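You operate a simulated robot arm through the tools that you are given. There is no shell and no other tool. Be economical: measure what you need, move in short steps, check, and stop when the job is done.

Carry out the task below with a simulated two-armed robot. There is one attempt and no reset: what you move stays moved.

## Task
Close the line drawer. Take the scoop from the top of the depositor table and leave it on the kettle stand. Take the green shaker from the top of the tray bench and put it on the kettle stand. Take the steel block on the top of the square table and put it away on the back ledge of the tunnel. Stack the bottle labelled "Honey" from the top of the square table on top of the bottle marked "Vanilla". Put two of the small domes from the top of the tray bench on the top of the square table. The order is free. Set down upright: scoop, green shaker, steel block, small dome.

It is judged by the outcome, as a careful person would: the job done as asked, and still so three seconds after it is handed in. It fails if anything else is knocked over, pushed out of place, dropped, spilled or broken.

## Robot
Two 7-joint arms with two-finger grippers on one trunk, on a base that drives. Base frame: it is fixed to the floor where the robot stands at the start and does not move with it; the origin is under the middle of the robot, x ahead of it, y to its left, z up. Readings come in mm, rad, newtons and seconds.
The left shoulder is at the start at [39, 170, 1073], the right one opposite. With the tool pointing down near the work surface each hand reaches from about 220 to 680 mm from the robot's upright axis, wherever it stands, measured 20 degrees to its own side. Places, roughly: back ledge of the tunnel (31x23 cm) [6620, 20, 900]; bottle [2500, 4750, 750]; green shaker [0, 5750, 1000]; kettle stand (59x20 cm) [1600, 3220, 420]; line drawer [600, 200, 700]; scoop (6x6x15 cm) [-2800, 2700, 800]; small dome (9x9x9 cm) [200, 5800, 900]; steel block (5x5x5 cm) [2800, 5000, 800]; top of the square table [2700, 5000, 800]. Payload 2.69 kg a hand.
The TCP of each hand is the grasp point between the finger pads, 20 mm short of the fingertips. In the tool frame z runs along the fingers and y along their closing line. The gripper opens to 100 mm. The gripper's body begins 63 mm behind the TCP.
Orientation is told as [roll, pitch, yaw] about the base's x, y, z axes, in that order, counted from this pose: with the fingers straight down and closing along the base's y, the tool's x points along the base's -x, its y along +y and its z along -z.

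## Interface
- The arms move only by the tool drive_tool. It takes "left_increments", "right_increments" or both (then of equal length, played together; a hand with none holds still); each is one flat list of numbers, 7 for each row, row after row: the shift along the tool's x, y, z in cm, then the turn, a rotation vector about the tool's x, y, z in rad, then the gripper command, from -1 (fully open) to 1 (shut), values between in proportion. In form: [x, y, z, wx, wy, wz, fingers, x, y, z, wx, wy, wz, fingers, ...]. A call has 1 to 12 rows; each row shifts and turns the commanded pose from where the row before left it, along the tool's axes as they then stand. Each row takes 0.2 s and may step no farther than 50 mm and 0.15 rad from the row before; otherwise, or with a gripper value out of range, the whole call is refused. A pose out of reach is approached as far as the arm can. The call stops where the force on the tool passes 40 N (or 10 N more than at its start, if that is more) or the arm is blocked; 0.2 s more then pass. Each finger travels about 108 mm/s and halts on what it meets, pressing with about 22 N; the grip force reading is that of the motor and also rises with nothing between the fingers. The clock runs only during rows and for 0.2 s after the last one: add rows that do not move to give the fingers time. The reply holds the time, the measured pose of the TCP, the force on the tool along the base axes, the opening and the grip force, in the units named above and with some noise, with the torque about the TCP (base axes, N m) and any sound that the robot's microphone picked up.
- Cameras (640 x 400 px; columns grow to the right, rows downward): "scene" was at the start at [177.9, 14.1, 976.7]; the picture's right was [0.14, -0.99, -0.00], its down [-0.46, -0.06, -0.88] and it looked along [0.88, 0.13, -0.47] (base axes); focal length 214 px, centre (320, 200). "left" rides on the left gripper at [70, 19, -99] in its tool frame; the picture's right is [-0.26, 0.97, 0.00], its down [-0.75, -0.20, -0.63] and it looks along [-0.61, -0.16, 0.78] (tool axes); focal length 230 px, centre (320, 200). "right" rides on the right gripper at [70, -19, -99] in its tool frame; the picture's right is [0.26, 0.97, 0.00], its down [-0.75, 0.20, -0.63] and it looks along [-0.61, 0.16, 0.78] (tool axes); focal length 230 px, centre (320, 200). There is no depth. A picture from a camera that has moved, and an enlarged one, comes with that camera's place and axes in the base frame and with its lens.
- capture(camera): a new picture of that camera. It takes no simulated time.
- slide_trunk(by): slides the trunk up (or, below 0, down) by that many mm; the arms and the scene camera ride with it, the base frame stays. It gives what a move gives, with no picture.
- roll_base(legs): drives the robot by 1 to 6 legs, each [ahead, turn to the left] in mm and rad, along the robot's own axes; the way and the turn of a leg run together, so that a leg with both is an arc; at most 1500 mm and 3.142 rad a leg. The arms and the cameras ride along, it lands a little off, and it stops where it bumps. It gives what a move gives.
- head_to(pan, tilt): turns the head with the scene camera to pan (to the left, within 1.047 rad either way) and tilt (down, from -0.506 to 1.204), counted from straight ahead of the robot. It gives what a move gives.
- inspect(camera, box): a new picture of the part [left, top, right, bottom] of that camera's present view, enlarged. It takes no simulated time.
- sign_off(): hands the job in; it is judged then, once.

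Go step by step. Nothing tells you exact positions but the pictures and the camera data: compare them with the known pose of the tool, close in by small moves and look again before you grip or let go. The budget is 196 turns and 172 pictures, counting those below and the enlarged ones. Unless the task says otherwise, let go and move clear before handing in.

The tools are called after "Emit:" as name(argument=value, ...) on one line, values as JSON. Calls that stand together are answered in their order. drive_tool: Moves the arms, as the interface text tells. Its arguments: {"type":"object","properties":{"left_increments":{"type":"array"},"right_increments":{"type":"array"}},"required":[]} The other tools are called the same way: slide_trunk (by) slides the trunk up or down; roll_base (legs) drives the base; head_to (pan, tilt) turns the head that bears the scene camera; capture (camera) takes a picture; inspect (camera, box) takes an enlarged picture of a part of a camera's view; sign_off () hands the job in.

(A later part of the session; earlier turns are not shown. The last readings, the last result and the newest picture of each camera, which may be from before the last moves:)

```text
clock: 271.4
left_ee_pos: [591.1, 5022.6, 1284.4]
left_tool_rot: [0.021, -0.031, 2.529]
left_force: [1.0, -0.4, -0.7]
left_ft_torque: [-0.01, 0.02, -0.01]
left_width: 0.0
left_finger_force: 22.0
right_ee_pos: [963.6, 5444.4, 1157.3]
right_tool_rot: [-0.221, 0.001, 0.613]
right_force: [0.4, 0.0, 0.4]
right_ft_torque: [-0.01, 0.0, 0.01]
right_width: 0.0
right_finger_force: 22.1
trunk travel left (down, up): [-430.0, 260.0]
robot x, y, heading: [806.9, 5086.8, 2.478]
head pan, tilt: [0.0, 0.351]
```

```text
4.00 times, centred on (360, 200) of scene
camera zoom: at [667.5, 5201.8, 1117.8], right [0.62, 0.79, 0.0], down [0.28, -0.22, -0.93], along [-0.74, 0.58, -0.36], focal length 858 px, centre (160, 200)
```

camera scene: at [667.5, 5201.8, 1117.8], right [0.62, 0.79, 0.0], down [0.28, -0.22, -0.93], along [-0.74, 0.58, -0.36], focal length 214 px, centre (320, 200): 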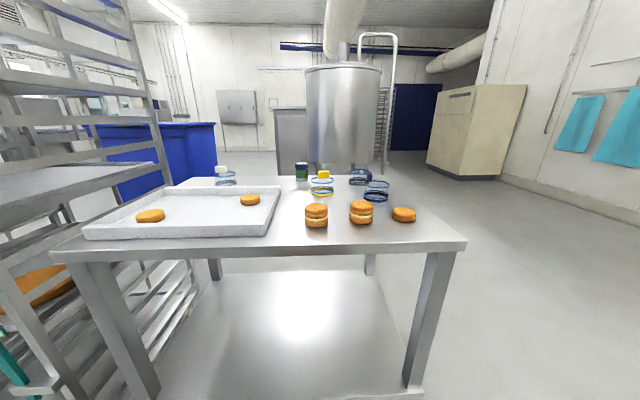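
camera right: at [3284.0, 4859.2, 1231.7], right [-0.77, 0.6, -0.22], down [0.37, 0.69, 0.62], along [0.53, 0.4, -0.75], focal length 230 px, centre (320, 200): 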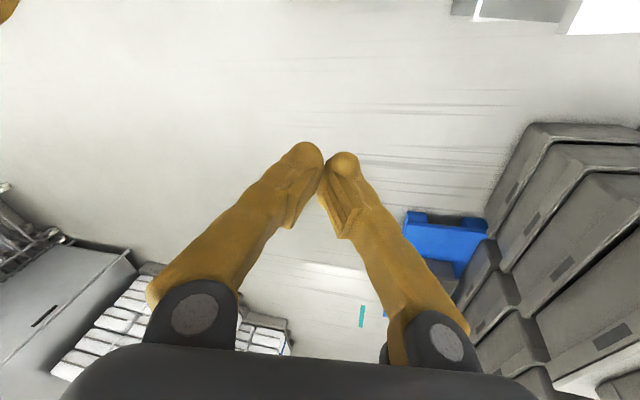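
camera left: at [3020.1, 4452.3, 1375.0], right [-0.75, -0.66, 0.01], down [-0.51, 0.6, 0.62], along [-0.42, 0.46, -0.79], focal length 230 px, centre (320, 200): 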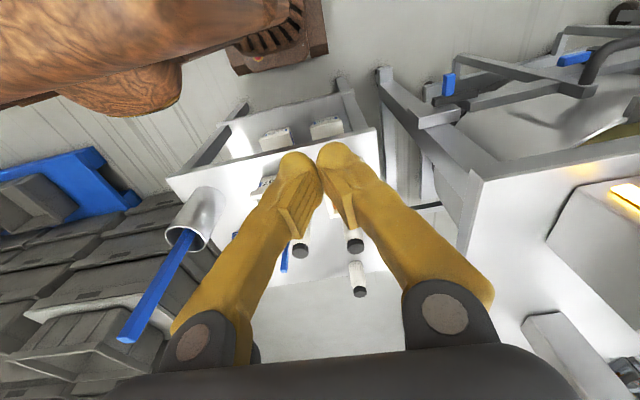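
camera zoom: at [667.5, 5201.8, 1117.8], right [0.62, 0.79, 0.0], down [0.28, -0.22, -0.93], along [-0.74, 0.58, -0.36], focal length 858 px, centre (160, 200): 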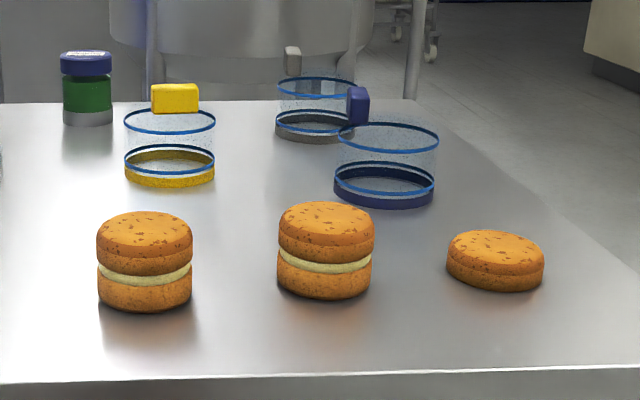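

Four similar domes (yellow, blue, grey, white knobs) and the green shaker stand here: blue ≈ [222, 5808], grey ≈ [48, 5905], shaker ≈ [-146, 5731]. The blue and grey domes are best reached from the bench's far end, so I'll drive round the corner and face it.

Emit:
roll_base(legs=[[0, -1.345], [778, 0], [0, 1.44], [837, 0], [0, 1.49]])

Emit:
head_to(pan=0, tilt=0.6)

Emit:
capture(camera="scene")

```text
clock: 290.3
left_ee_pos: [491.9, 6032.9, 1288.1]
left_tool_rot: [0.019, -0.07, -2.162]
left_force: [0.0, -0.8, -0.5]
left_ft_torque: [0.01, 0.0, 0.01]
left_width: 0.0
left_finger_force: 21.6
right_ee_pos: [57.8, 6393.4, 1158.4]
right_tool_rot: [-0.209, 0.041, 2.193]
right_force: [0.6, -0.6, 0.4]
right_ft_torque: [0.0, 0.0, 0.0]
right_width: 0.0
right_finger_force: 22.1
trunk travel left (down, up): [-430.0, 260.0]
robot x, y, heading: [416.1, 6250.9, -2.216]
head pan, tilt: [0.0, 0.351]
```

```text
clock: 291.1
left_ee_pos: [501.8, 6046.3, 1286.6]
left_tool_rot: [0.022, -0.041, -2.163]
left_force: [-0.2, 0.5, 0.3]
left_ft_torque: [-0.04, -0.02, 0.01]
left_width: 0.1
left_finger_force: 21.7
right_ee_pos: [64.6, 6409.6, 1159.8]
right_tool_rot: [-0.223, 0.024, 2.197]
right_force: [1.4, 0.3, -0.4]
right_ft_torque: [-0.04, 0.03, -0.01]
right_width: 0.0
right_finger_force: 22.1
trunk travel left (down, up): [-430.0, 260.0]
robot x, y, heading: [413.7, 6252.9, -2.217]
head pan, tilt: [0.0, 0.6]
```

```text
76 pictures are left
camera scene: at [310.6, 6111.5, 1095.0], right [-0.8, 0.6, 0.0], down [0.35, 0.46, -0.82], along [-0.49, -0.65, -0.58], focal length 214 px, centre (320, 200)
```

scene: 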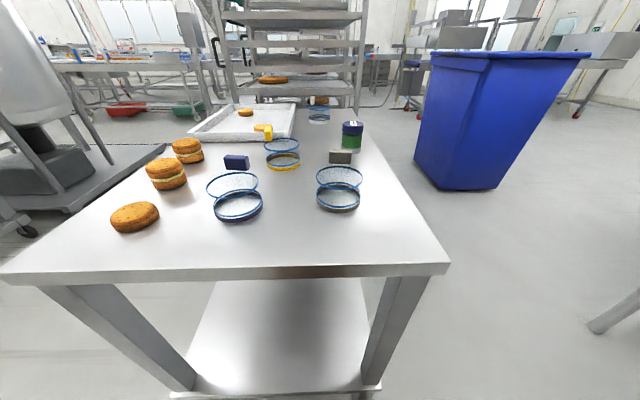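

Domes and shaker are well in view. Zooming to see the dome shape and knob.

Emit:
inspect(camera="scene", box=[190, 110, 390, 235])

```text
3.20 times, centred on (290, 172) of scene
camera zoom: at [310.6, 6111.5, 1095.0], right [-0.8, 0.6, 0.0], down [0.35, 0.46, -0.82], along [-0.49, -0.65, -0.58], focal length 686 px, centre (416, 288)
```

zoom: 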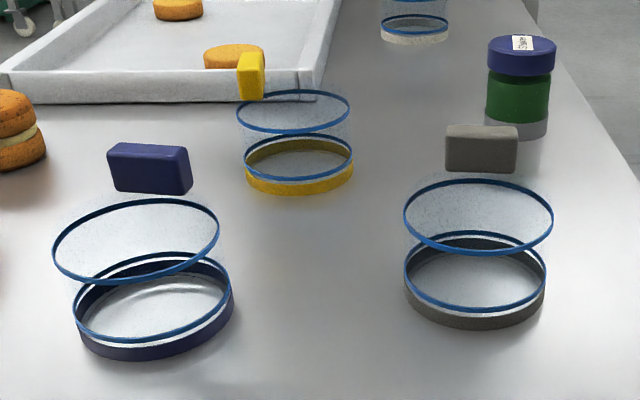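

Triangulated: blue knob centre ≈ [222, 5759, 935], grey knob ≈ [64, 5846, 935]; the knob bar runs roughly across my view. Left hand goes above the blue dome first.

Emit:
drive_tool(left_increments=[0, 0, 0, 0, 0.02, 0.095, -1, 0, 0, 0, 0, 0.02, 0.095, -1, -4.45, 0, 2.0, 0, 0, 0, -1, -4.45, 0, 2.0, 0, 0, 0, -1, -4.45, 0, 2.0, 0, 0, 0, -1, -4.45, 0, 2.0, 0, 0, 0, -1, -4.45, 0, 2.0, 0, 0, 0, -1, -4.45, 0, 2.0, 0, 0, 0, -1, -4.45, 0, 2.0, 0, 0, 0, -1, -4.45, 0, 2.0, 0, 0, 0, -1, -4.45, 0, 2.0, 0, 0, 0, -1, 0, 0, 0, 0, 0, 0, -1])

Emit:
capture(camera="left")

```text
clock: 291.7
left_ee_pos: [516.9, 6056.3, 1286.8]
left_tool_rot: [0.051, -0.02, -2.301]
left_force: [31.7, -33.6, 10.4]
left_ft_torque: [-0.15, 0.06, 0.64]
left_width: 55.5
left_finger_force: 0.1
right_ee_pos: [70.1, 6427.1, 1164.2]
right_tool_rot: [-0.235, 0.0, 2.203]
right_force: [0.4, -0.3, -0.2]
right_ft_torque: [-0.02, 0.02, 0.02]
right_width: 0.0
right_finger_force: 22.3
trunk travel left (down, up): [-430.0, 260.0]
robot x, y, heading: [411.9, 6252.8, -2.22]
head pan, tilt: [0.0, 0.6]
stopped in row 2 (left hand): the force on the tool passed its limit at 50 N (the readings are from after the stop); the commanded pose is now the measured one
```

```text
74 pictures are left
camera left: at [573.6, 6100.7, 1384.4], right [0.55, -0.83, 0.05], down [-0.66, -0.4, 0.63], along [-0.51, -0.38, -0.77], focal length 230 px, centre (320, 200)
```

left: 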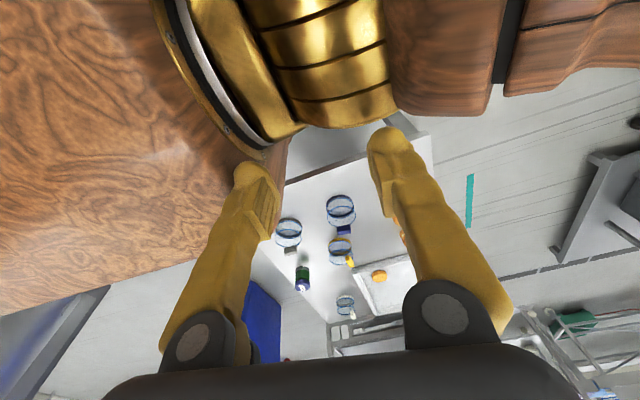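

Opening the fingers touched my own trunk because the hand was too close in. Closing them and moving forward first, opening only on the way.

Emit:
drive_tool(left_increments=[0, 0, 0, 0, 0, 0, 0.7, 0, 0, 0, 0, 0, 0, 0.7, -4.6, 0, 0, 0.02, 0, 0, 0.7, -4.6, -0.2, 0, 0.02, 0.01, 0, 0.7, -4.6, -0.3, 1.8, 0, 0.01, 0, 0.7, -4.6, -0.3, 1.8, 0, 0, 0.02, 0, -4.6, -0.3, 1.8, 0, 0, 0.02, -1, -4.6, -0.3, 1.8, 0, 0, 0, -1, -4.6, -0.3, 1.8, 0, 0, 0, -1, -4.6, -0.3, 1.8, 0, 0, 0, -1, -4.6, -0.3, 1.8, 0, 0, 0, -1, 0, 0, 0, 0, 0, 0, -1])

Emit:
capture(camera="left")

```text
clock: 294.3
left_ee_pos: [210.6, 5770.5, 1187.9]
left_tool_rot: [0.003, -0.048, -2.343]
left_force: [0.9, 0.6, -0.4]
left_ft_torque: [-0.02, 0.0, -0.02]
left_width: 99.9
left_finger_force: 0.1
right_ee_pos: [71.7, 6426.3, 1165.2]
right_tool_rot: [-0.234, 0.002, 2.203]
right_force: [-0.4, -0.6, 0.4]
right_ft_torque: [0.0, 0.02, -0.03]
right_width: 0.0
right_finger_force: 21.5
trunk travel left (down, up): [-430.0, 260.0]
robot x, y, heading: [419.0, 6250.5, -2.218]
head pan, tilt: [0.0, 0.6]
```

```text
73 pictures are left
camera left: at [275.0, 5811.4, 1282.9], right [0.51, -0.86, 0.02], down [-0.65, -0.37, 0.66], along [-0.56, -0.35, -0.75], focal length 230 px, centre (320, 200)
```

left: 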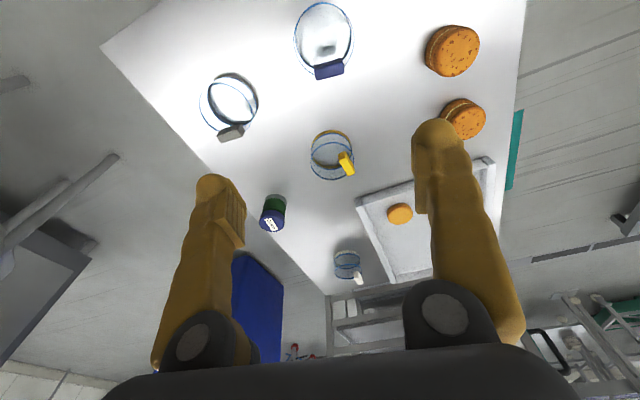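

The blue knob is confirmed at about [221, 5757, 935]. Aligning and descending to just above it.

Emit:
drive_tool(left_increments=[-0.3, 1.7, 0, 0, 0.04, -0.06, -1, 0, 0, 4.6, 0, 0, 0, -1, 0, 0, 4.6, 0, 0, 0, -1, 0, 0, 4.6, 0, 0, 0, -1, 0, 0, 4.6, 0, 0, 0, -1, 0, 0, 0, 0, 0, 0, -1])

Emit:
capture(camera="left")

```text
clock: 295.7
left_ee_pos: [221.7, 5755.6, 1002.9]
left_tool_rot: [0.001, -0.006, -2.283]
left_force: [-0.2, 0.0, -0.2]
left_ft_torque: [-0.03, 0.0, 0.03]
left_width: 100.1
left_finger_force: 0.1
right_ee_pos: [70.6, 6427.5, 1165.6]
right_tool_rot: [-0.236, 0.002, 2.204]
right_force: [-0.5, 1.0, -0.2]
right_ft_torque: [-0.02, -0.01, -0.02]
right_width: 0.0
right_finger_force: 22.4
trunk travel left (down, up): [-430.0, 260.0]
robot x, y, heading: [415.1, 6253.8, -2.215]
head pan, tilt: [0.0, 0.6]
```

```text
72 pictures are left
camera left: at [279.1, 5797.5, 1100.3], right [0.56, -0.83, 0.0], down [-0.64, -0.43, 0.63], along [-0.52, -0.36, -0.77], focal length 230 px, centre (320, 200)
```

left: 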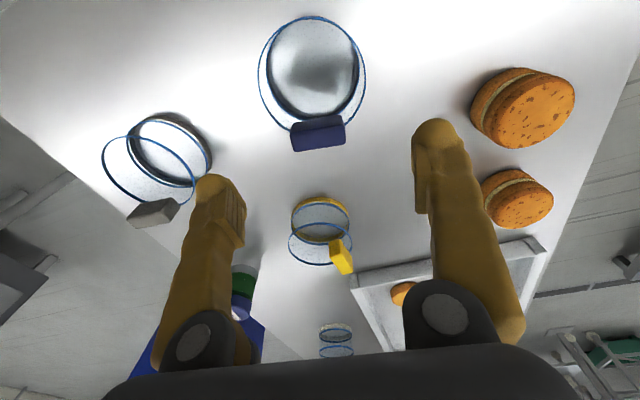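

Well centred. Descending to z ≈ 948 and closing on the knob.

Emit:
drive_tool(left_increments=[0, 0, 2.7, 0, 0, 0, -1, 0, 0, 2.7, 0, 0, 0, -1, 0, 0, 0, 0, 0, 0, 0.2, 0, 0, 0, 0, 0, 0, 1, 0, 0, 0, 0, 0, 0, 1, 0, 0, 0, 0, 0, 0, 1])

Emit:
drive_tool(left_increments=[0, 0, -2, 0, 0, 0, 1, 0, 0, -2, 0, 0, 0, 1, 0, 0, 0, 0, 0, 0, 1])

Emit:
capture(camera="scene")

```text
clock: 297.1
left_ee_pos: [221.4, 5755.9, 948.0]
left_tool_rot: [0.002, -0.006, -2.282]
left_force: [0.0, -0.7, 1.0]
left_ft_torque: [0.01, -0.01, 0.04]
left_width: 39.2
left_finger_force: 21.6
right_ee_pos: [69.3, 6426.3, 1165.3]
right_tool_rot: [-0.236, 0.001, 2.202]
right_force: [0.2, 0.0, 0.1]
right_ft_torque: [0.02, -0.02, -0.02]
right_width: 0.0
right_finger_force: 21.5
trunk travel left (down, up): [-430.0, 260.0]
robot x, y, heading: [420.4, 6249.5, -2.216]
head pan, tilt: [0.0, 0.6]
```

```text
clock: 297.9
left_ee_pos: [221.9, 5755.8, 989.3]
left_tool_rot: [0.003, -0.004, -2.283]
left_force: [-0.7, 0.8, -0.1]
left_ft_torque: [-0.01, 0.03, -0.01]
left_width: 39.0
left_finger_force: 22.0
right_ee_pos: [70.1, 6425.2, 1165.3]
right_tool_rot: [-0.235, -0.001, 2.203]
right_force: [-1.6, -0.4, 0.0]
right_ft_torque: [-0.03, 0.03, 0.0]
right_width: 0.2
right_finger_force: 22.0
trunk travel left (down, up): [-430.0, 260.0]
robot x, y, heading: [420.1, 6251.9, -2.209]
head pan, tilt: [0.0, 0.6]
```

```text
71 pictures are left
camera scene: at [310.1, 6110.7, 1094.8], right [-0.8, 0.6, 0.0], down [0.35, 0.46, -0.82], along [-0.49, -0.65, -0.58], focal length 214 px, centre (320, 200)
```

scene: 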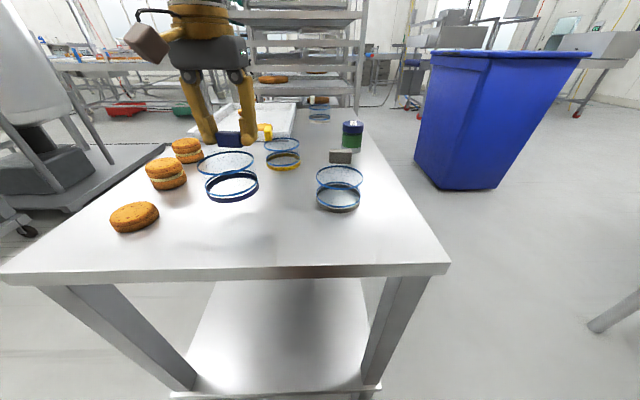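

The blue dome is held. Lifting and drawing it in while the right wrist unwinds to face forward.

Emit:
drive_tool(left_increments=[0, 0, -4.5, 0, 0, 0, 1, 0, 0, -4.5, 0, 0, 0, 1, 0, 0, -4.5, 0, 0, 0, 1, 4, 2, 0, 0, 0, 0, 1, 4, 2, 0, 0, 0, 0, 1, 4, 2, 0, 0, 0, 0, 1, 2, 2, 0, 0, 0, 0, 1, 0, 0, 0, 0, 0, 0, 1, 0, 0, 0, 0, 0, 0, 1, 0, 0, 0, 0, 0, 0, 1, 0, 0, 0, 0, 0, 0, 1, 0, 0, 0, 0, 0, 0, 1], right_increments=[0, 0, 0, 0, 0, -0.145, 1, 0, 0, 0, 0, 0, -0.145, 1, 0, 0, 0, 0, 0, -0.145, 1, 0, 0, 0, 0, 0, -0.145, 1, 0, 0, 0, 0, 0, -0.145, 1, 0, 0, 0, 0, 0, -0.145, 1, 0, 0, 0, 0, 0, -0.145, 1, 0, 0, 0, 0, 0, -0.145, 1, 0, 0, 0, 0, 0, -0.145, 1, 0, 0, 0, 0, 0, -0.145, 1, 0, 0, 0, 0, 0, -0.145, 1, 0, 0, 0, 0, 0, -0.145, 1])

```text
clock: 300.5
left_ee_pos: [375.2, 5811.2, 1124.0]
left_tool_rot: [-0.003, -0.008, -2.281]
left_force: [0.6, 0.2, -0.7]
left_ft_torque: [-0.02, 0.02, 0.0]
left_width: 38.5
left_finger_force: 22.2
right_ee_pos: [66.9, 6423.8, 1167.4]
right_tool_rot: [0.071, 0.199, -2.332]
right_force: [0.0, 0.0, -0.4]
right_ft_torque: [-0.02, 0.03, 0.01]
right_width: 0.0
right_finger_force: 21.9
right hand out of reach, approached as far as the arm can: row 1
trunk travel left (down, up): [-430.0, 260.0]
robot x, y, heading: [417.9, 6249.4, -2.217]
head pan, tilt: [0.0, 0.6]
```

Now the right hand: level, turn to the grey bar's angle and move above it at [62, 5846].

Emit:
drive_tool(right_increments=[0, 0, 0, 0.035, -0.1, -0.1, 1, 0, 0, 0, 0.035, -0.1, -0.1, 1, -4.2, 2.4, 0, 0, 0, -0.03, 1, -4.2, 2.4, 0, 0, 0, 0, 1, -4.2, 2.4, 0, 0, 0, 0, 1, -4.2, 2.4, 0, 0, 0, 0, 1, -4.2, 2.4, 0, 0, 0, 0, 1, -4.2, 2.4, 0, 0, 0, 0, 0, -4.2, 2.4, 0, 0, 0, 0, -1, -4.2, 2.4, 0, 0, 0, 0, -1])

Emit:
drive_tool(right_increments=[-4.2, 2.4, 0, 0, 0, 0, -1, -4.2, 2.4, 0, 0, 0, 0, -1, -4.2, 2.4, 0, 0, 0, 0, -1, -2, 1.2, 0, 0, 0, 0, -1, 0, 0, 0, 0, 0, 0, -1])

Emit:
capture(camera="right")

```text
clock: 302.7
left_ee_pos: [375.0, 5809.0, 1123.5]
left_tool_rot: [0.0, -0.005, -2.283]
left_force: [-0.9, 0.5, -0.7]
left_ft_torque: [0.04, 0.02, -0.02]
left_width: 38.6
left_finger_force: 21.7
right_ee_pos: [-7.6, 6066.6, 1143.0]
right_tool_rot: [0.01, -0.009, -2.112]
right_force: [-0.8, -1.4, -0.2]
right_ft_torque: [0.04, -0.01, 0.0]
right_width: 99.9
right_finger_force: 0.0
right hand out of reach, approached as far as the arm can: row 1, 2, 3, 4, 5, 6
trunk travel left (down, up): [-430.0, 260.0]
robot x, y, heading: [417.5, 6250.8, -2.22]
head pan, tilt: [0.0, 0.6]
```

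```text
clock: 303.9
left_ee_pos: [375.4, 5809.0, 1123.6]
left_tool_rot: [-0.001, -0.006, -2.283]
left_force: [-0.3, 0.6, -0.5]
left_ft_torque: [0.0, 0.0, -0.02]
left_width: 38.4
left_finger_force: 21.9
right_ee_pos: [-11.4, 5897.9, 1144.7]
right_tool_rot: [0.011, -0.008, -2.112]
right_force: [0.2, -0.2, 0.2]
right_ft_torque: [0.0, 0.04, -0.01]
right_width: 100.2
right_finger_force: 0.1
trunk travel left (down, up): [-430.0, 260.0]
robot x, y, heading: [415.5, 6250.0, -2.208]
head pan, tilt: [0.0, 0.6]
```

```text
70 pictures are left
camera right: at [8.1, 5967.0, 1243.0], right [0.96, -0.28, 0.01], down [-0.22, -0.74, 0.64], along [-0.17, -0.61, -0.77], focal length 230 px, centre (320, 200)
```

right: 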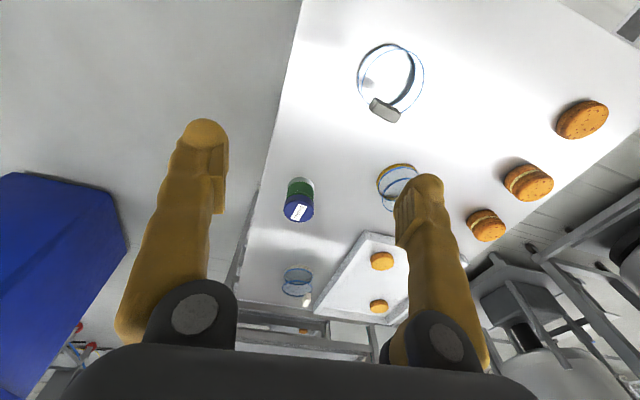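

The grey knob measures at [63, 5846]. Shifting 90 mm sideways and descending to just above it.

Emit:
drive_tool(right_increments=[-0.4, 4.5, 0, 0, 0, 0.04, -1, -0.4, 4.5, 0, 0, 0, 0.04, -1, 0, 0, 4.7, 0, 0, 0, -1, 0, 0, 4.7, 0, 0, 0, -1, 0, 0, 4.7, 0, 0, 0, -1, 0, 0, 0, 0, 0, 0, -1])

Emit:
capture(camera="right")

```text
clock: 305.3
left_ee_pos: [375.0, 5810.1, 1123.4]
left_tool_rot: [0.001, -0.007, -2.282]
left_force: [0.6, 0.7, 0.0]
left_ft_torque: [-0.01, 0.02, 0.0]
left_width: 38.8
left_finger_force: 22.1
right_ee_pos: [51.5, 5844.7, 1015.3]
right_tool_rot: [0.033, -0.013, -2.216]
right_force: [0.0, 0.3, 0.2]
right_ft_torque: [0.0, 0.03, 0.0]
right_width: 100.2
right_finger_force: 0.1
trunk travel left (down, up): [-430.0, 260.0]
robot x, y, heading: [415.7, 6254.1, -2.215]
head pan, tilt: [0.0, 0.6]
```

```text
69 pictures are left
camera right: at [76.8, 5913.8, 1113.6], right [0.93, -0.38, 0.03], down [-0.3, -0.7, 0.65], along [-0.22, -0.61, -0.76], focal length 230 px, centre (320, 200)
```

right: 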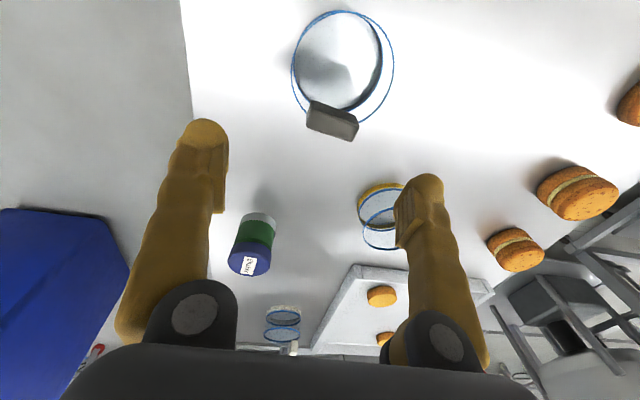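

Small correction, then down and close on the grey knob.

Emit:
drive_tool(right_increments=[0.8, 1.0, 0, 0.03, 0, 0.02, -1, 0, 0, 3.3, 0, 0, 0, -1, 0, 0, 3.4, 0, 0, 0, -1, 0, 0, 0, 0, 0, 0, 0.2, 0, 0, 0, 0, 0, 0, 1, 0, 0, 0, 0, 0, 0, 1, 0, 0, 0, 0, 0, 0, 1])

Emit:
drive_tool(right_increments=[0, 0, -2, 0, 0, 0, 1, 0, 0, -4.5, 0, 0, 0, 1, 0, 0, -4.5, 0, 0, 0, 1, 0, 0, -4.5, 0, 0, 0, 1, 0, 0, 0, 0, 0, 0, 1])

Emit:
capture(camera="scene")

```text
clock: 306.9
left_ee_pos: [375.9, 5810.0, 1123.8]
left_tool_rot: [0.001, -0.007, -2.283]
left_force: [0.9, -0.3, -0.6]
left_ft_torque: [0.0, 0.0, -0.02]
left_width: 38.7
left_finger_force: 21.9
right_ee_pos: [55.9, 5847.1, 946.3]
right_tool_rot: [0.009, -0.008, -2.26]
right_force: [1.4, -6.3, 21.6]
right_ft_torque: [-0.12, -0.07, -0.17]
right_width: 39.0
right_finger_force: 22.0
trunk travel left (down, up): [-430.0, 260.0]
robot x, y, heading: [416.8, 6251.5, -2.216]
head pan, tilt: [0.0, 0.6]
```

```text
clock: 308.1
left_ee_pos: [376.3, 5811.8, 1124.9]
left_tool_rot: [0.001, -0.01, -2.283]
left_force: [1.5, 0.3, -0.1]
left_ft_torque: [-0.03, 0.05, -0.02]
left_width: 38.7
left_finger_force: 22.2
right_ee_pos: [70.0, 5846.4, 1101.1]
right_tool_rot: [0.002, -0.011, -2.233]
right_force: [0.1, 0.4, -0.4]
right_ft_torque: [-0.07, 0.08, 0.01]
right_width: 38.8
right_finger_force: 21.6
trunk travel left (down, up): [-430.0, 260.0]
robot x, y, heading: [416.0, 6246.5, -2.215]
head pan, tilt: [0.0, 0.6]
```

```text
68 pictures are left
camera scene: at [311.7, 6112.4, 1095.3], right [-0.8, 0.6, 0.0], down [0.35, 0.46, -0.82], along [-0.49, -0.65, -0.58], focal length 214 px, centre (320, 200)
```

scene: 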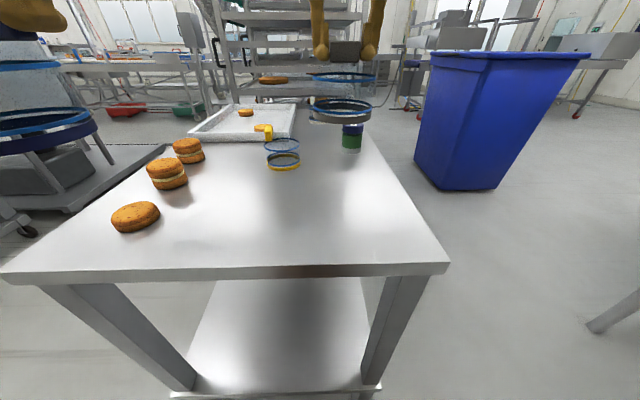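

Both domes are held. I'll draw the right one in, back away, and drive toward the far side of the square table.

Emit:
drive_tool(right_increments=[3.5, -3, 0, 0, 0, 0, 1, 3.5, -3, 0, 0, 0, 0, 1, 3.5, -3, -1, 0, 0, 0, 1, 3.5, -3, -1, 0, 0, 0, 1, 0, 0, 0, 0, 0, 0, 1])

Emit:
roll_base(legs=[[-150, 0], [0, 1.55], [1000, 0]])

Emit:
head_to(pan=0, tilt=0.4)

Emit:
capture(camera="scene")

```text
clock: 309.3
left_ee_pos: [374.5, 5808.6, 1124.2]
left_tool_rot: [0.002, -0.004, -2.281]
left_force: [-0.1, 0.7, -0.4]
left_ft_torque: [-0.01, -0.01, -0.03]
left_width: 38.7
left_finger_force: 21.7
right_ee_pos: [68.1, 6029.0, 1114.7]
right_tool_rot: [-0.018, -0.009, -2.21]
right_force: [1.0, -0.1, -1.5]
right_ft_torque: [0.05, 0.01, 0.03]
right_width: 38.8
right_finger_force: 22.1
trunk travel left (down, up): [-430.0, 260.0]
robot x, y, heading: [416.9, 6251.7, -2.22]
head pan, tilt: [0.0, 0.6]
```

```text
clock: 319.4
left_ee_pos: [1738.2, 5701.9, 1122.7]
left_tool_rot: [0.0, -0.005, -0.739]
left_force: [-0.4, 0.1, -0.3]
left_ft_torque: [0.02, 0.0, 0.01]
left_width: 38.7
left_finger_force: 21.7
right_ee_pos: [1511.1, 5400.1, 1115.4]
right_tool_rot: [-0.019, -0.007, -0.669]
right_force: [-0.6, -1.1, -1.0]
right_ft_torque: [-0.03, 0.0, 0.02]
right_width: 38.5
right_finger_force: 22.1
trunk travel left (down, up): [-430.0, 260.0]
robot x, y, heading: [1299.2, 5753.3, -0.669]
head pan, tilt: [0.0, 0.6]
```

```text
clock: 320.1
left_ee_pos: [1722.6, 5714.8, 1129.0]
left_tool_rot: [0.001, -0.023, -0.738]
left_force: [-0.6, 0.6, -0.9]
left_ft_torque: [-0.02, -0.06, 0.0]
left_width: 38.5
left_finger_force: 22.2
right_ee_pos: [1495.7, 5414.2, 1122.2]
right_tool_rot: [-0.02, -0.027, -0.668]
right_force: [-0.9, 0.2, -0.4]
right_ft_torque: [-0.06, -0.04, 0.01]
right_width: 38.5
right_finger_force: 22.3
trunk travel left (down, up): [-430.0, 260.0]
robot x, y, heading: [1300.4, 5756.8, -0.669]
head pan, tilt: [0.0, 0.4]
```

```text
67 pictures are left
camera scene: at [1438.6, 5646.0, 1113.4], right [-0.62, -0.78, 0.0], down [-0.32, 0.25, -0.92], along [0.72, -0.57, -0.4], focal length 214 px, centre (320, 200)
```

scene: 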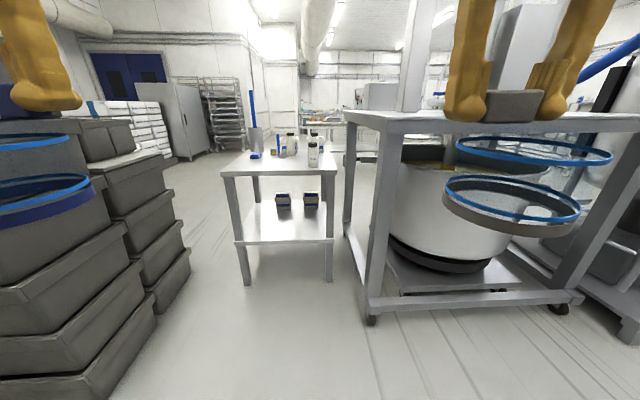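

The lane to the table's far side is about 1.2 m wide. Driving in, centred on the table.

Emit:
roll_base(legs=[[0, 0.245], [840, 0], [0, -0.235]])

Emit:
head_to(pan=0, tilt=0.6)

Emit:
capture(camera="scene")

```text
clock: 326.2
left_ee_pos: [2483.4, 5358.3, 1129.2]
left_tool_rot: [0.002, -0.021, -0.746]
left_force: [-0.5, 0.0, 0.7]
left_ft_torque: [0.01, -0.04, -0.01]
left_width: 38.5
left_finger_force: 21.7
right_ee_pos: [2253.5, 5058.2, 1121.1]
right_tool_rot: [-0.017, -0.025, -0.673]
right_force: [-0.5, 0.3, 0.3]
right_ft_torque: [0.0, -0.04, 0.02]
right_width: 38.7
right_finger_force: 21.8
trunk travel left (down, up): [-430.0, 260.0]
robot x, y, heading: [2057.0, 5401.9, -0.681]
head pan, tilt: [0.0, 0.4]
```

```text
clock: 327.0
left_ee_pos: [2463.0, 5373.2, 1115.2]
left_tool_rot: [0.0, 0.028, -0.743]
left_force: [0.3, -1.0, -1.2]
left_ft_torque: [0.04, -0.04, -0.03]
left_width: 38.6
left_finger_force: 22.0
right_ee_pos: [2237.5, 5071.6, 1121.4]
right_tool_rot: [-0.021, -0.028, -0.673]
right_force: [0.5, 0.4, 0.1]
right_ft_torque: [0.0, -0.02, -0.01]
right_width: 38.7
right_finger_force: 22.1
trunk travel left (down, up): [-430.0, 260.0]
robot x, y, heading: [2056.1, 5405.0, -0.677]
head pan, tilt: [0.0, 0.6]
```

```text
66 pictures are left
camera scene: at [2194.6, 5295.6, 1095.1], right [-0.63, -0.78, 0.0], down [-0.45, 0.36, -0.82], along [0.64, -0.51, -0.58], focal length 214 px, centre (320, 200)
```

scene: 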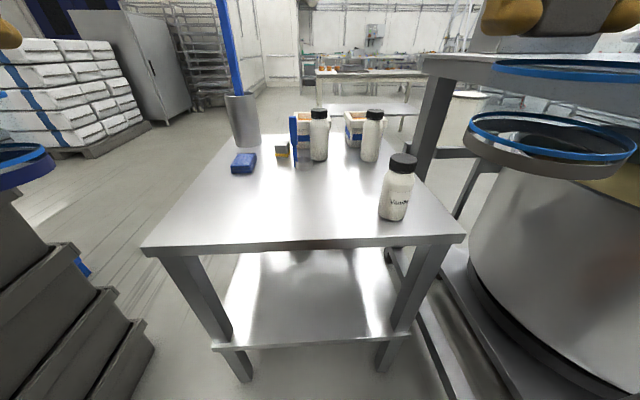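

Emit:
inspect(camera="scene", box=[270, 95, 430, 230])

```text
2.96 times, centred on (350, 162) of scene
camera zoom: at [2194.6, 5295.6, 1095.1], right [-0.63, -0.78, 0.0], down [-0.45, 0.36, -0.82], along [0.64, -0.51, -0.58], focal length 636 px, centre (231, 311)
```

zoom: 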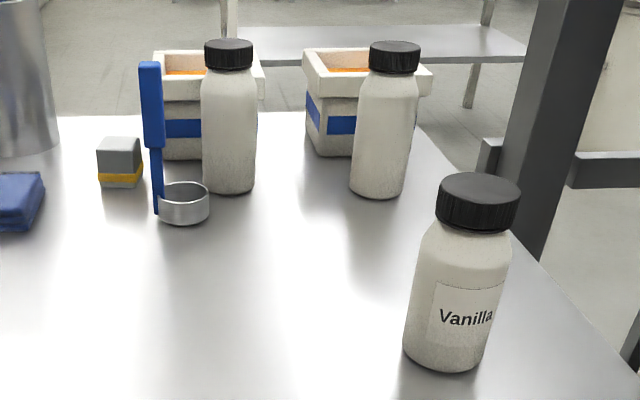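

Vanilla is the near-right bottle; the other two labels aren't visible yet. First I'll set the domes on the free left-front area: grey one (right hand) at about [2517, 5134].

Emit:
drive_tool(right_increments=[-3, 3.7, 0, -0.02, 0.025, 0, 1, -3, 3.7, 0, 0, 0, 0, 1, -3, 3.7, 0, 0, 0, 0, 1, -3, 3.7, 0, 0, 0, 0, 1, -3, 3.7, 0, 0, 0, 0, 1, -3, 3.7, 0, 0, 0, 0, 1, 0, 0, 4.5, 0, 0, 0, 1, 0, 0, 4.5, 0, 0, 0, 1, 0, 0, 4.5, 0, 0, 0, 1, 0, 0, 4.5, 0, 0, 0, 1, 0, 0, 0, 0, 0, 0, 1])

Emit:
capture(camera="scene")

```text
clock: 328.6
left_ee_pos: [2442.1, 5390.4, 1100.3]
left_tool_rot: [-0.005, 0.079, -0.744]
left_force: [-1.3, -0.2, -0.2]
left_ft_torque: [-0.02, -0.11, 0.0]
left_width: 38.6
left_finger_force: 22.3
right_ee_pos: [2507.5, 5109.4, 1113.2]
right_tool_rot: [0.046, -0.034, -0.739]
right_force: [-0.7, -0.3, -0.4]
right_ft_torque: [-0.05, -0.1, 0.01]
right_width: 38.7
right_finger_force: 22.2
trunk travel left (down, up): [-430.0, 260.0]
robot x, y, heading: [2058.7, 5403.5, -0.676]
head pan, tilt: [0.0, 0.6]
stopped in row 8 (right hand): the arm was blocked; the commanded pose is now the measured one
```

```text
64 pictures are left
camera scene: at [2192.4, 5296.3, 1095.5], right [-0.63, -0.78, 0.0], down [-0.45, 0.36, -0.82], along [0.64, -0.51, -0.58], focal length 214 px, centre (320, 200)
```

scene: 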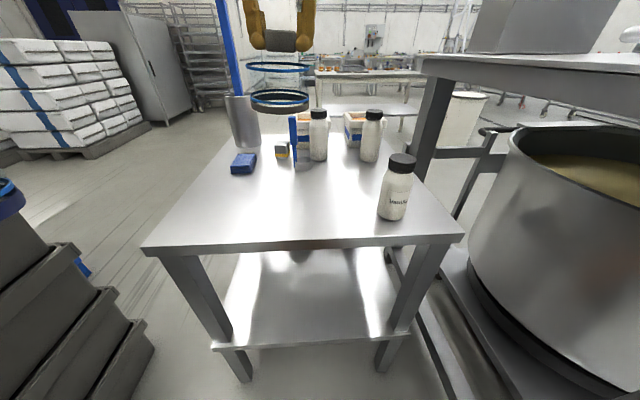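

The arm stopped early on the descent; nothing is touching. Retrying, levelling as it goes.

Emit:
drive_tool(right_increments=[0, 0.5, 4, 0.02, 0.02, 0, 1, 0, 0.5, 4, 0.02, 0.01, 0, 1, 0, 0, 4, 0, 0, 0, 1, 0, 0, 4, 0, 0, 0, 1, 0, 0, 0, 0, 0, 0, 1], left_increments=[0, 0, -1, 0, -0.04, 0, 1, 0, 0, -1, 0, -0.04, 0, 1, 0, 0, 0, 0, 0, 0, 1, 0, 0, 0, 0, 0, 0, 1, 0, 0, 0, 0, 0, 0, 1])

Emit:
capture(camera="scene")

```text
clock: 329.1
left_ee_pos: [2423.4, 5405.5, 1087.5]
left_tool_rot: [-0.007, 0.129, -0.746]
left_force: [-0.5, 0.2, 0.1]
left_ft_torque: [-0.05, -0.05, 0.01]
left_width: 38.8
left_finger_force: 21.9
left hand out of reach, approached as far as the arm can: row 1, 2
right_ee_pos: [2501.4, 5101.6, 1089.2]
right_tool_rot: [0.057, -0.029, -0.783]
right_force: [-0.7, 0.6, -0.7]
right_ft_torque: [-0.08, -0.13, -0.03]
right_width: 38.8
right_finger_force: 22.3
trunk travel left (down, up): [-430.0, 260.0]
robot x, y, heading: [2056.3, 5406.8, -0.672]
head pan, tilt: [0.0, 0.6]
stopped in row 2 (right hand): the arm was blocked; the commanded pose is now the measured one
```

```text
63 pictures are left
camera scene: at [2193.2, 5296.5, 1095.4], right [-0.63, -0.78, 0.0], down [-0.45, 0.36, -0.82], along [0.64, -0.51, -0.58], focal length 214 px, centre (320, 200)
```

scene: 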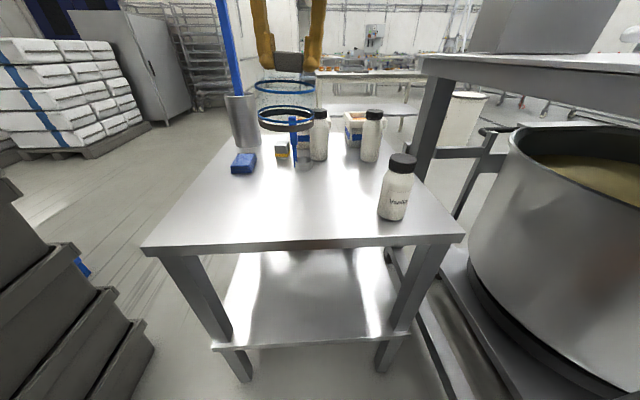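

That cross-body posture is at the arm's limit. I'll shift the dome toward the right hand's own side and lower with the trunk instead.

Emit:
drive_tool(right_increments=[0.5, -4, 0, 0.03, 0.01, -0.05, 1, 0.5, -4, 0, 0.02, 0.01, -0.04, 1, 0, 0, 0, 0, 0, 0, 1], left_increments=[-2, 0, -1, 0, -0.06, 0, 1, -2, 0, -1, 0, -0.06, 0, 1, 0, 0, 0, 0, 0, 0, 1])

Emit:
slide_trunk(by=-140)

Emit:
capture(camera="scene")

```text
clock: 329.9
left_ee_pos: [2462.9, 5375.2, 1116.5]
left_tool_rot: [-0.006, -0.03, -0.743]
left_force: [0.2, 0.0, -0.8]
left_ft_torque: [-0.01, -0.02, 0.01]
left_width: 38.5
left_finger_force: 21.9
right_ee_pos: [2443.6, 5052.5, 1084.3]
right_tool_rot: [-0.002, -0.014, -0.683]
right_force: [-0.1, 0.7, 0.0]
right_ft_torque: [-0.04, 0.03, 0.02]
right_width: 38.8
right_finger_force: 21.9
trunk travel left (down, up): [-430.0, 260.0]
robot x, y, heading: [2057.6, 5404.9, -0.676]
head pan, tilt: [0.0, 0.6]
```

```text
clock: 331.6
left_ee_pos: [2462.2, 5372.8, 979.1]
left_tool_rot: [-0.004, -0.036, -0.746]
left_force: [-0.8, 0.3, -0.1]
left_ft_torque: [-0.04, -0.02, 0.03]
left_width: 38.5
left_finger_force: 21.9
right_ee_pos: [2441.6, 5051.6, 943.6]
right_tool_rot: [0.002, -0.012, -0.684]
right_force: [0.1, -0.9, -0.4]
right_ft_torque: [0.0, -0.01, 0.02]
right_width: 38.7
right_finger_force: 22.0
trunk travel left (down, up): [-290.0, 400.0]
robot x, y, heading: [2056.9, 5409.1, -0.679]
head pan, tilt: [0.0, 0.6]
```

```text
62 pictures are left
camera scene: at [2193.8, 5296.9, 955.0], right [-0.63, -0.78, 0.0], down [-0.45, 0.36, -0.82], along [0.64, -0.51, -0.58], focal length 214 px, centre (320, 200)
```

scene: 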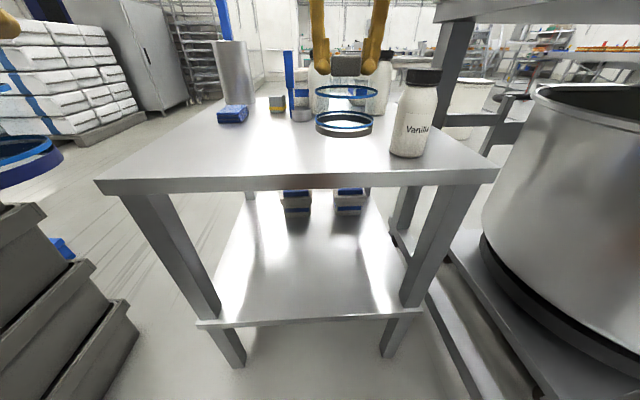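

The grey dome hovers about 45 mm above the table. Shifting 45 mm away from Vanilla, then lowering gently.

Emit:
drive_tool(right_increments=[0, 2.2, 0, 0, 0, 0, 1, 0, 2.2, 0, 0, 0, 0, 1, 0, 0, 1.5, 0, 0, 0, 1, 0, 0, 1.2, 0, 0, 0, 1, 0, 0, 0.6, 0, 0, 0, 1, 0, 0, 0.5, 0, 0, 0, 1, 0, 0, 0.5, 0, 0, 0, 1, 0, 0, 0, 0, 0, 0, 1])

Emit:
capture(camera="scene")

```text
clock: 333.4
left_ee_pos: [2461.6, 5373.4, 977.8]
left_tool_rot: [-0.005, -0.037, -0.745]
left_force: [-1.4, 1.0, -0.3]
left_ft_torque: [0.0, -0.04, 0.02]
left_width: 38.6
left_finger_force: 22.2
right_ee_pos: [2471.7, 5072.3, 910.5]
right_tool_rot: [0.028, -0.02, -0.715]
right_force: [-0.4, -0.1, -0.4]
right_ft_torque: [0.01, 0.0, 0.01]
right_width: 38.5
right_finger_force: 22.2
trunk travel left (down, up): [-290.0, 400.0]
robot x, y, heading: [2058.2, 5402.0, -0.677]
head pan, tilt: [0.0, 0.6]
```

```text
61 pictures are left
camera scene: at [2193.8, 5296.9, 954.9], right [-0.63, -0.78, 0.0], down [-0.45, 0.36, -0.82], along [0.64, -0.51, -0.58], focal length 214 px, centre (320, 200)
```

scene: 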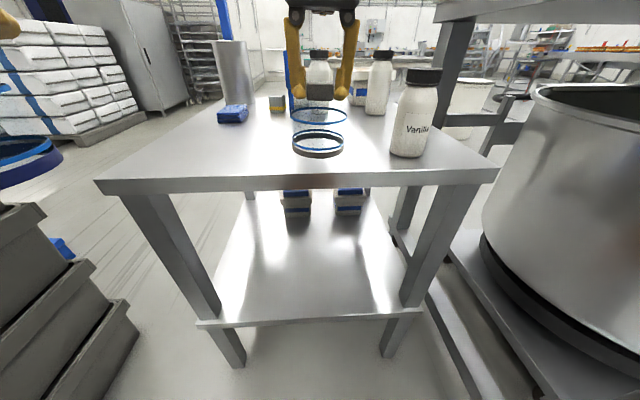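

No contact yet at z 910. Levelling and lowering further.

Emit:
drive_tool(right_increments=[0, 0, 0.4, 0.025, 0.018, 0, 1, 0, 0, 0.4, 0, 0, 0, 1, 0, 0, 0.4, 0, 0, 0, 1, 0, 0, 0.4, 0, 0, 0, 1, 0, 0, 0, 0, 0, 0, 1])

```text
clock: 334.6
left_ee_pos: [2461.6, 5373.9, 978.6]
left_tool_rot: [-0.005, -0.037, -0.746]
left_force: [-0.2, -0.3, 0.1]
left_ft_torque: [-0.04, -0.02, 0.0]
left_width: 38.7
left_finger_force: 22.1
right_ee_pos: [2469.6, 5065.0, 895.5]
right_tool_rot: [0.016, 0.003, -0.734]
right_force: [0.0, -1.0, -0.7]
right_ft_torque: [0.0, 0.01, -0.01]
right_width: 38.6
right_finger_force: 22.2
trunk travel left (down, up): [-290.0, 400.0]
robot x, y, heading: [2059.7, 5405.5, -0.673]
head pan, tilt: [0.0, 0.6]
```

Still free at z 895. Checking how high it is.

Emit:
inspect(camera="scene", box=[240, 60, 440, 200])

```text
2.86 times, centred on (340, 130) of scene
camera zoom: at [2193.9, 5296.9, 954.9], right [-0.63, -0.78, 0.0], down [-0.45, 0.36, -0.82], along [0.64, -0.51, -0.58], focal length 613 px, centre (263, 400)
```

zoom: 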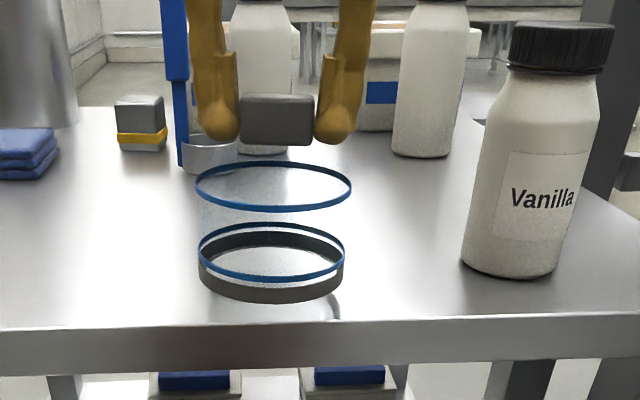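

It's within millimetres. Continuing down in small steps to contact.

Emit:
drive_tool(right_increments=[0, 0, 0.4, 0.012, 0, 0, 1, 0, 0, 0.4, 0, 0, 0, 1, 0, 0, 0.3, 0, 0, 0, 1, 0, 0, 0, 0, 0, 0, 1])

```text
clock: 335.8
left_ee_pos: [2444.4, 5387.6, 966.8]
left_tool_rot: [-0.008, 0.009, -0.744]
left_force: [-0.6, 0.2, -0.5]
left_ft_torque: [-0.02, -0.07, 0.02]
left_width: 38.6
left_finger_force: 22.2
right_ee_pos: [2453.7, 5062.3, 894.7]
right_tool_rot: [0.017, -0.005, -0.757]
right_force: [0.2, 0.5, 0.4]
right_ft_torque: [-0.05, -0.06, -0.01]
right_width: 38.7
right_finger_force: 21.7
trunk travel left (down, up): [-290.0, 400.0]
robot x, y, heading: [2055.9, 5404.1, -0.672]
head pan, tilt: [0.0, 0.6]
stopped in row 4 (right hand): the arm was blocked; the commanded pose is now the measured one
```

The arm is at its limit again, so I'll lower the last millimetres with the trunk.

Emit:
slide_trunk(by=-8)

Emit:
inspect(camera="scene", box=[240, 60, 440, 200])

```text
clock: 336.3
left_ee_pos: [2446.1, 5386.5, 959.0]
left_tool_rot: [-0.008, 0.008, -0.745]
left_force: [-0.3, -1.3, -0.7]
left_ft_torque: [0.0, 0.01, -0.01]
left_width: 38.2
left_finger_force: 21.9
right_ee_pos: [2458.2, 5062.4, 888.3]
right_tool_rot: [0.022, -0.007, -0.755]
right_force: [0.5, 0.0, 0.3]
right_ft_torque: [-0.05, -0.01, 0.01]
right_width: 38.8
right_finger_force: 22.0
trunk travel left (down, up): [-282.0, 408.0]
robot x, y, heading: [2058.9, 5403.9, -0.679]
head pan, tilt: [0.0, 0.6]
```

```text
2.86 times, centred on (340, 130) of scene
camera zoom: at [2193.9, 5296.8, 946.8], right [-0.63, -0.78, 0.0], down [-0.45, 0.36, -0.82], along [0.64, -0.51, -0.58], focal length 613 px, centre (263, 400)
```

zoom: 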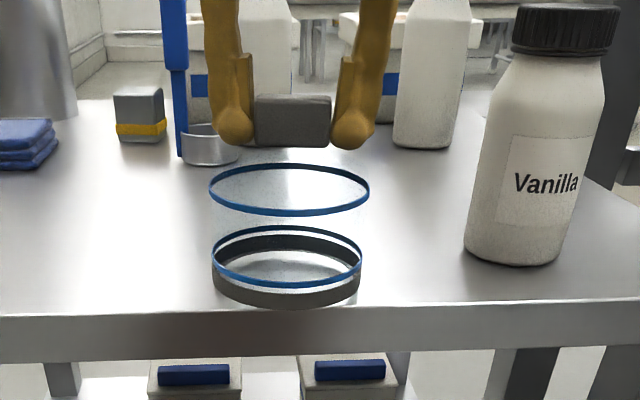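

The dome's rim would be right at the table edge. I'll lift a little, drive 90 mm closer, and look again.

Emit:
slide_trunk(by=30)

Emit:
roll_base(legs=[[90, 0]])

Emit:
slide_trunk(by=-30)

Emit:
capture(camera="scene")

```text
clock: 337.1
left_ee_pos: [2445.9, 5385.8, 988.8]
left_tool_rot: [-0.009, 0.008, -0.746]
left_force: [0.5, 0.0, -0.5]
left_ft_torque: [-0.02, -0.03, 0.01]
left_width: 38.6
left_finger_force: 22.1
right_ee_pos: [2456.6, 5061.6, 917.9]
right_tool_rot: [0.021, -0.009, -0.755]
right_force: [-0.8, 0.3, -1.1]
right_ft_torque: [0.02, -0.02, -0.03]
right_width: 38.5
right_finger_force: 21.8
trunk travel left (down, up): [-312.0, 378.0]
robot x, y, heading: [2059.7, 5409.7, -0.673]
head pan, tilt: [0.0, 0.6]
```

```text
clock: 338.2
left_ee_pos: [2517.6, 5328.5, 987.4]
left_tool_rot: [-0.009, 0.009, -0.745]
left_force: [0.8, -0.5, 0.3]
left_ft_torque: [-0.01, 0.02, 0.03]
left_width: 38.5
left_finger_force: 22.0
right_ee_pos: [2528.1, 5005.5, 913.9]
right_tool_rot: [0.021, -0.003, -0.759]
right_force: [0.3, 0.5, -0.1]
right_ft_torque: [0.0, -0.02, -0.03]
right_width: 38.8
right_finger_force: 21.3
trunk travel left (down, up): [-312.0, 378.0]
robot x, y, heading: [2129.1, 5346.6, -0.68]
head pan, tilt: [0.0, 0.6]
```

```text
clock: 338.9
left_ee_pos: [2500.9, 5341.9, 946.8]
left_tool_rot: [-0.01, 0.054, -0.746]
left_force: [0.0, -0.8, -0.4]
left_ft_torque: [0.01, 0.0, 0.02]
left_width: 38.4
left_finger_force: 21.7
right_ee_pos: [2516.9, 5012.9, 895.6]
right_tool_rot: [0.022, -0.02, -0.76]
right_force: [0.7, 0.2, -0.5]
right_ft_torque: [-0.01, 0.03, 0.0]
right_width: 38.6
right_finger_force: 22.1
trunk travel left (down, up): [-282.0, 408.0]
robot x, y, heading: [2129.6, 5346.4, -0.673]
head pan, tilt: [0.0, 0.6]
```

```text
58 pictures are left
camera scene: at [2264.5, 5240.0, 946.8], right [-0.63, -0.78, 0.0], down [-0.45, 0.36, -0.81], along [0.64, -0.51, -0.58], focal length 214 px, centre (320, 200)
```

scene: 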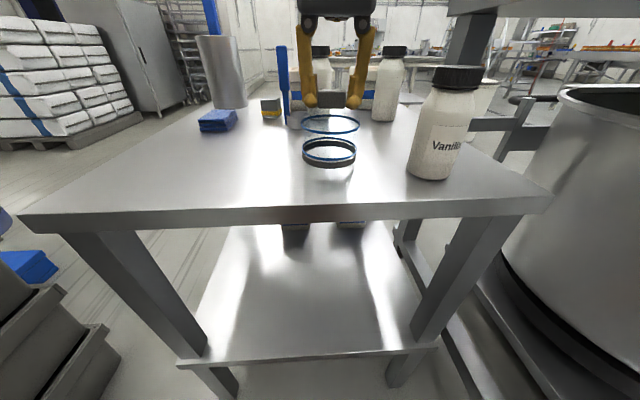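

Now the dome is well inside the edge. Lowering with the trunk until contact.

Emit:
slide_trunk(by=-10)

Emit:
slide_trunk(by=-6)

```text
clock: 339.5
left_ee_pos: [2499.2, 5341.4, 936.9]
left_tool_rot: [-0.011, 0.053, -0.745]
left_force: [0.5, -0.3, -0.9]
left_ft_torque: [0.01, -0.03, 0.0]
left_width: 38.5
left_finger_force: 21.9
right_ee_pos: [2517.8, 5014.1, 884.6]
right_tool_rot: [0.02, -0.021, -0.762]
right_force: [1.7, 0.4, 9.0]
right_ft_torque: [0.12, 0.33, -0.05]
right_width: 38.5
right_finger_force: 21.9
trunk travel left (down, up): [-272.0, 418.0]
robot x, y, heading: [2128.7, 5351.1, -0.676]
head pan, tilt: [0.0, 0.6]
```

```text
clock: 339.9
left_ee_pos: [2480.6, 5356.4, 923.0]
left_tool_rot: [-0.013, 0.098, -0.744]
left_force: [-0.2, 0.8, -0.9]
left_ft_torque: [-0.05, -0.05, -0.02]
left_width: 38.6
left_finger_force: 21.9
right_ee_pos: [2507.7, 5020.7, 890.9]
right_tool_rot: [0.025, -0.044, -0.759]
right_force: [0.1, -0.4, -0.9]
right_ft_torque: [-0.02, -0.03, 0.0]
right_width: 38.7
right_finger_force: 21.7
trunk travel left (down, up): [-268.0, 422.0]
robot x, y, heading: [2128.0, 5349.6, -0.676]
head pan, tilt: [0.0, 0.6]
stopped: the force on the tool passed its limit at 44 N (the readings are from after the stop); the commanded pose is now the measured one
```

Contact was at TCP z ≈ 884, then it bounced off to 891. Levelling and lowering the last few millimetres with the arm, then releasing.

Emit:
drive_tool(right_increments=[0, 0, 0, 0.02, 0.04, 0, 1, 0, 0, 0.4, 0, 0, 0, 1, 0, 0, 0.3, 0, 0, 0, 1, 0, 0, 0, 0, 0, 0, 1], left_increments=[0, 0, -3, 0, -0.05, 0, 1, 0, 0, -3, 0, -0.05, 0, 1, 0, 0, -3, 0, 0, 0, 1, 0, 0, 0, 0, 0, 0, 1])

Emit:
inspect(camera="scene", box=[260, 70, 420, 190])

```text
clock: 340.9
left_ee_pos: [2488.1, 5355.3, 1025.3]
left_tool_rot: [-0.011, -0.053, -0.743]
left_force: [0.0, -0.5, 0.1]
left_ft_torque: [0.0, -0.02, 0.02]
left_width: 38.5
left_finger_force: 21.8
right_ee_pos: [2509.6, 5016.1, 886.2]
right_tool_rot: [0.01, -0.005, -0.769]
right_force: [0.7, -0.2, -0.1]
right_ft_torque: [-0.03, 0.01, -0.02]
right_width: 38.5
right_finger_force: 21.7
trunk travel left (down, up): [-268.0, 422.0]
robot x, y, heading: [2126.2, 5346.3, -0.674]
head pan, tilt: [0.0, 0.6]
```

```text
3.33 times, centred on (340, 130) of scene
camera zoom: at [2264.4, 5240.7, 932.9], right [-0.63, -0.78, 0.0], down [-0.45, 0.36, -0.82], along [0.64, -0.51, -0.58], focal length 715 px, centre (253, 433)
```

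zoom: 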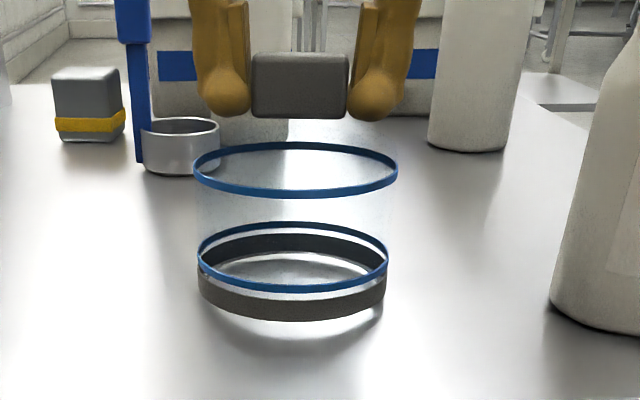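

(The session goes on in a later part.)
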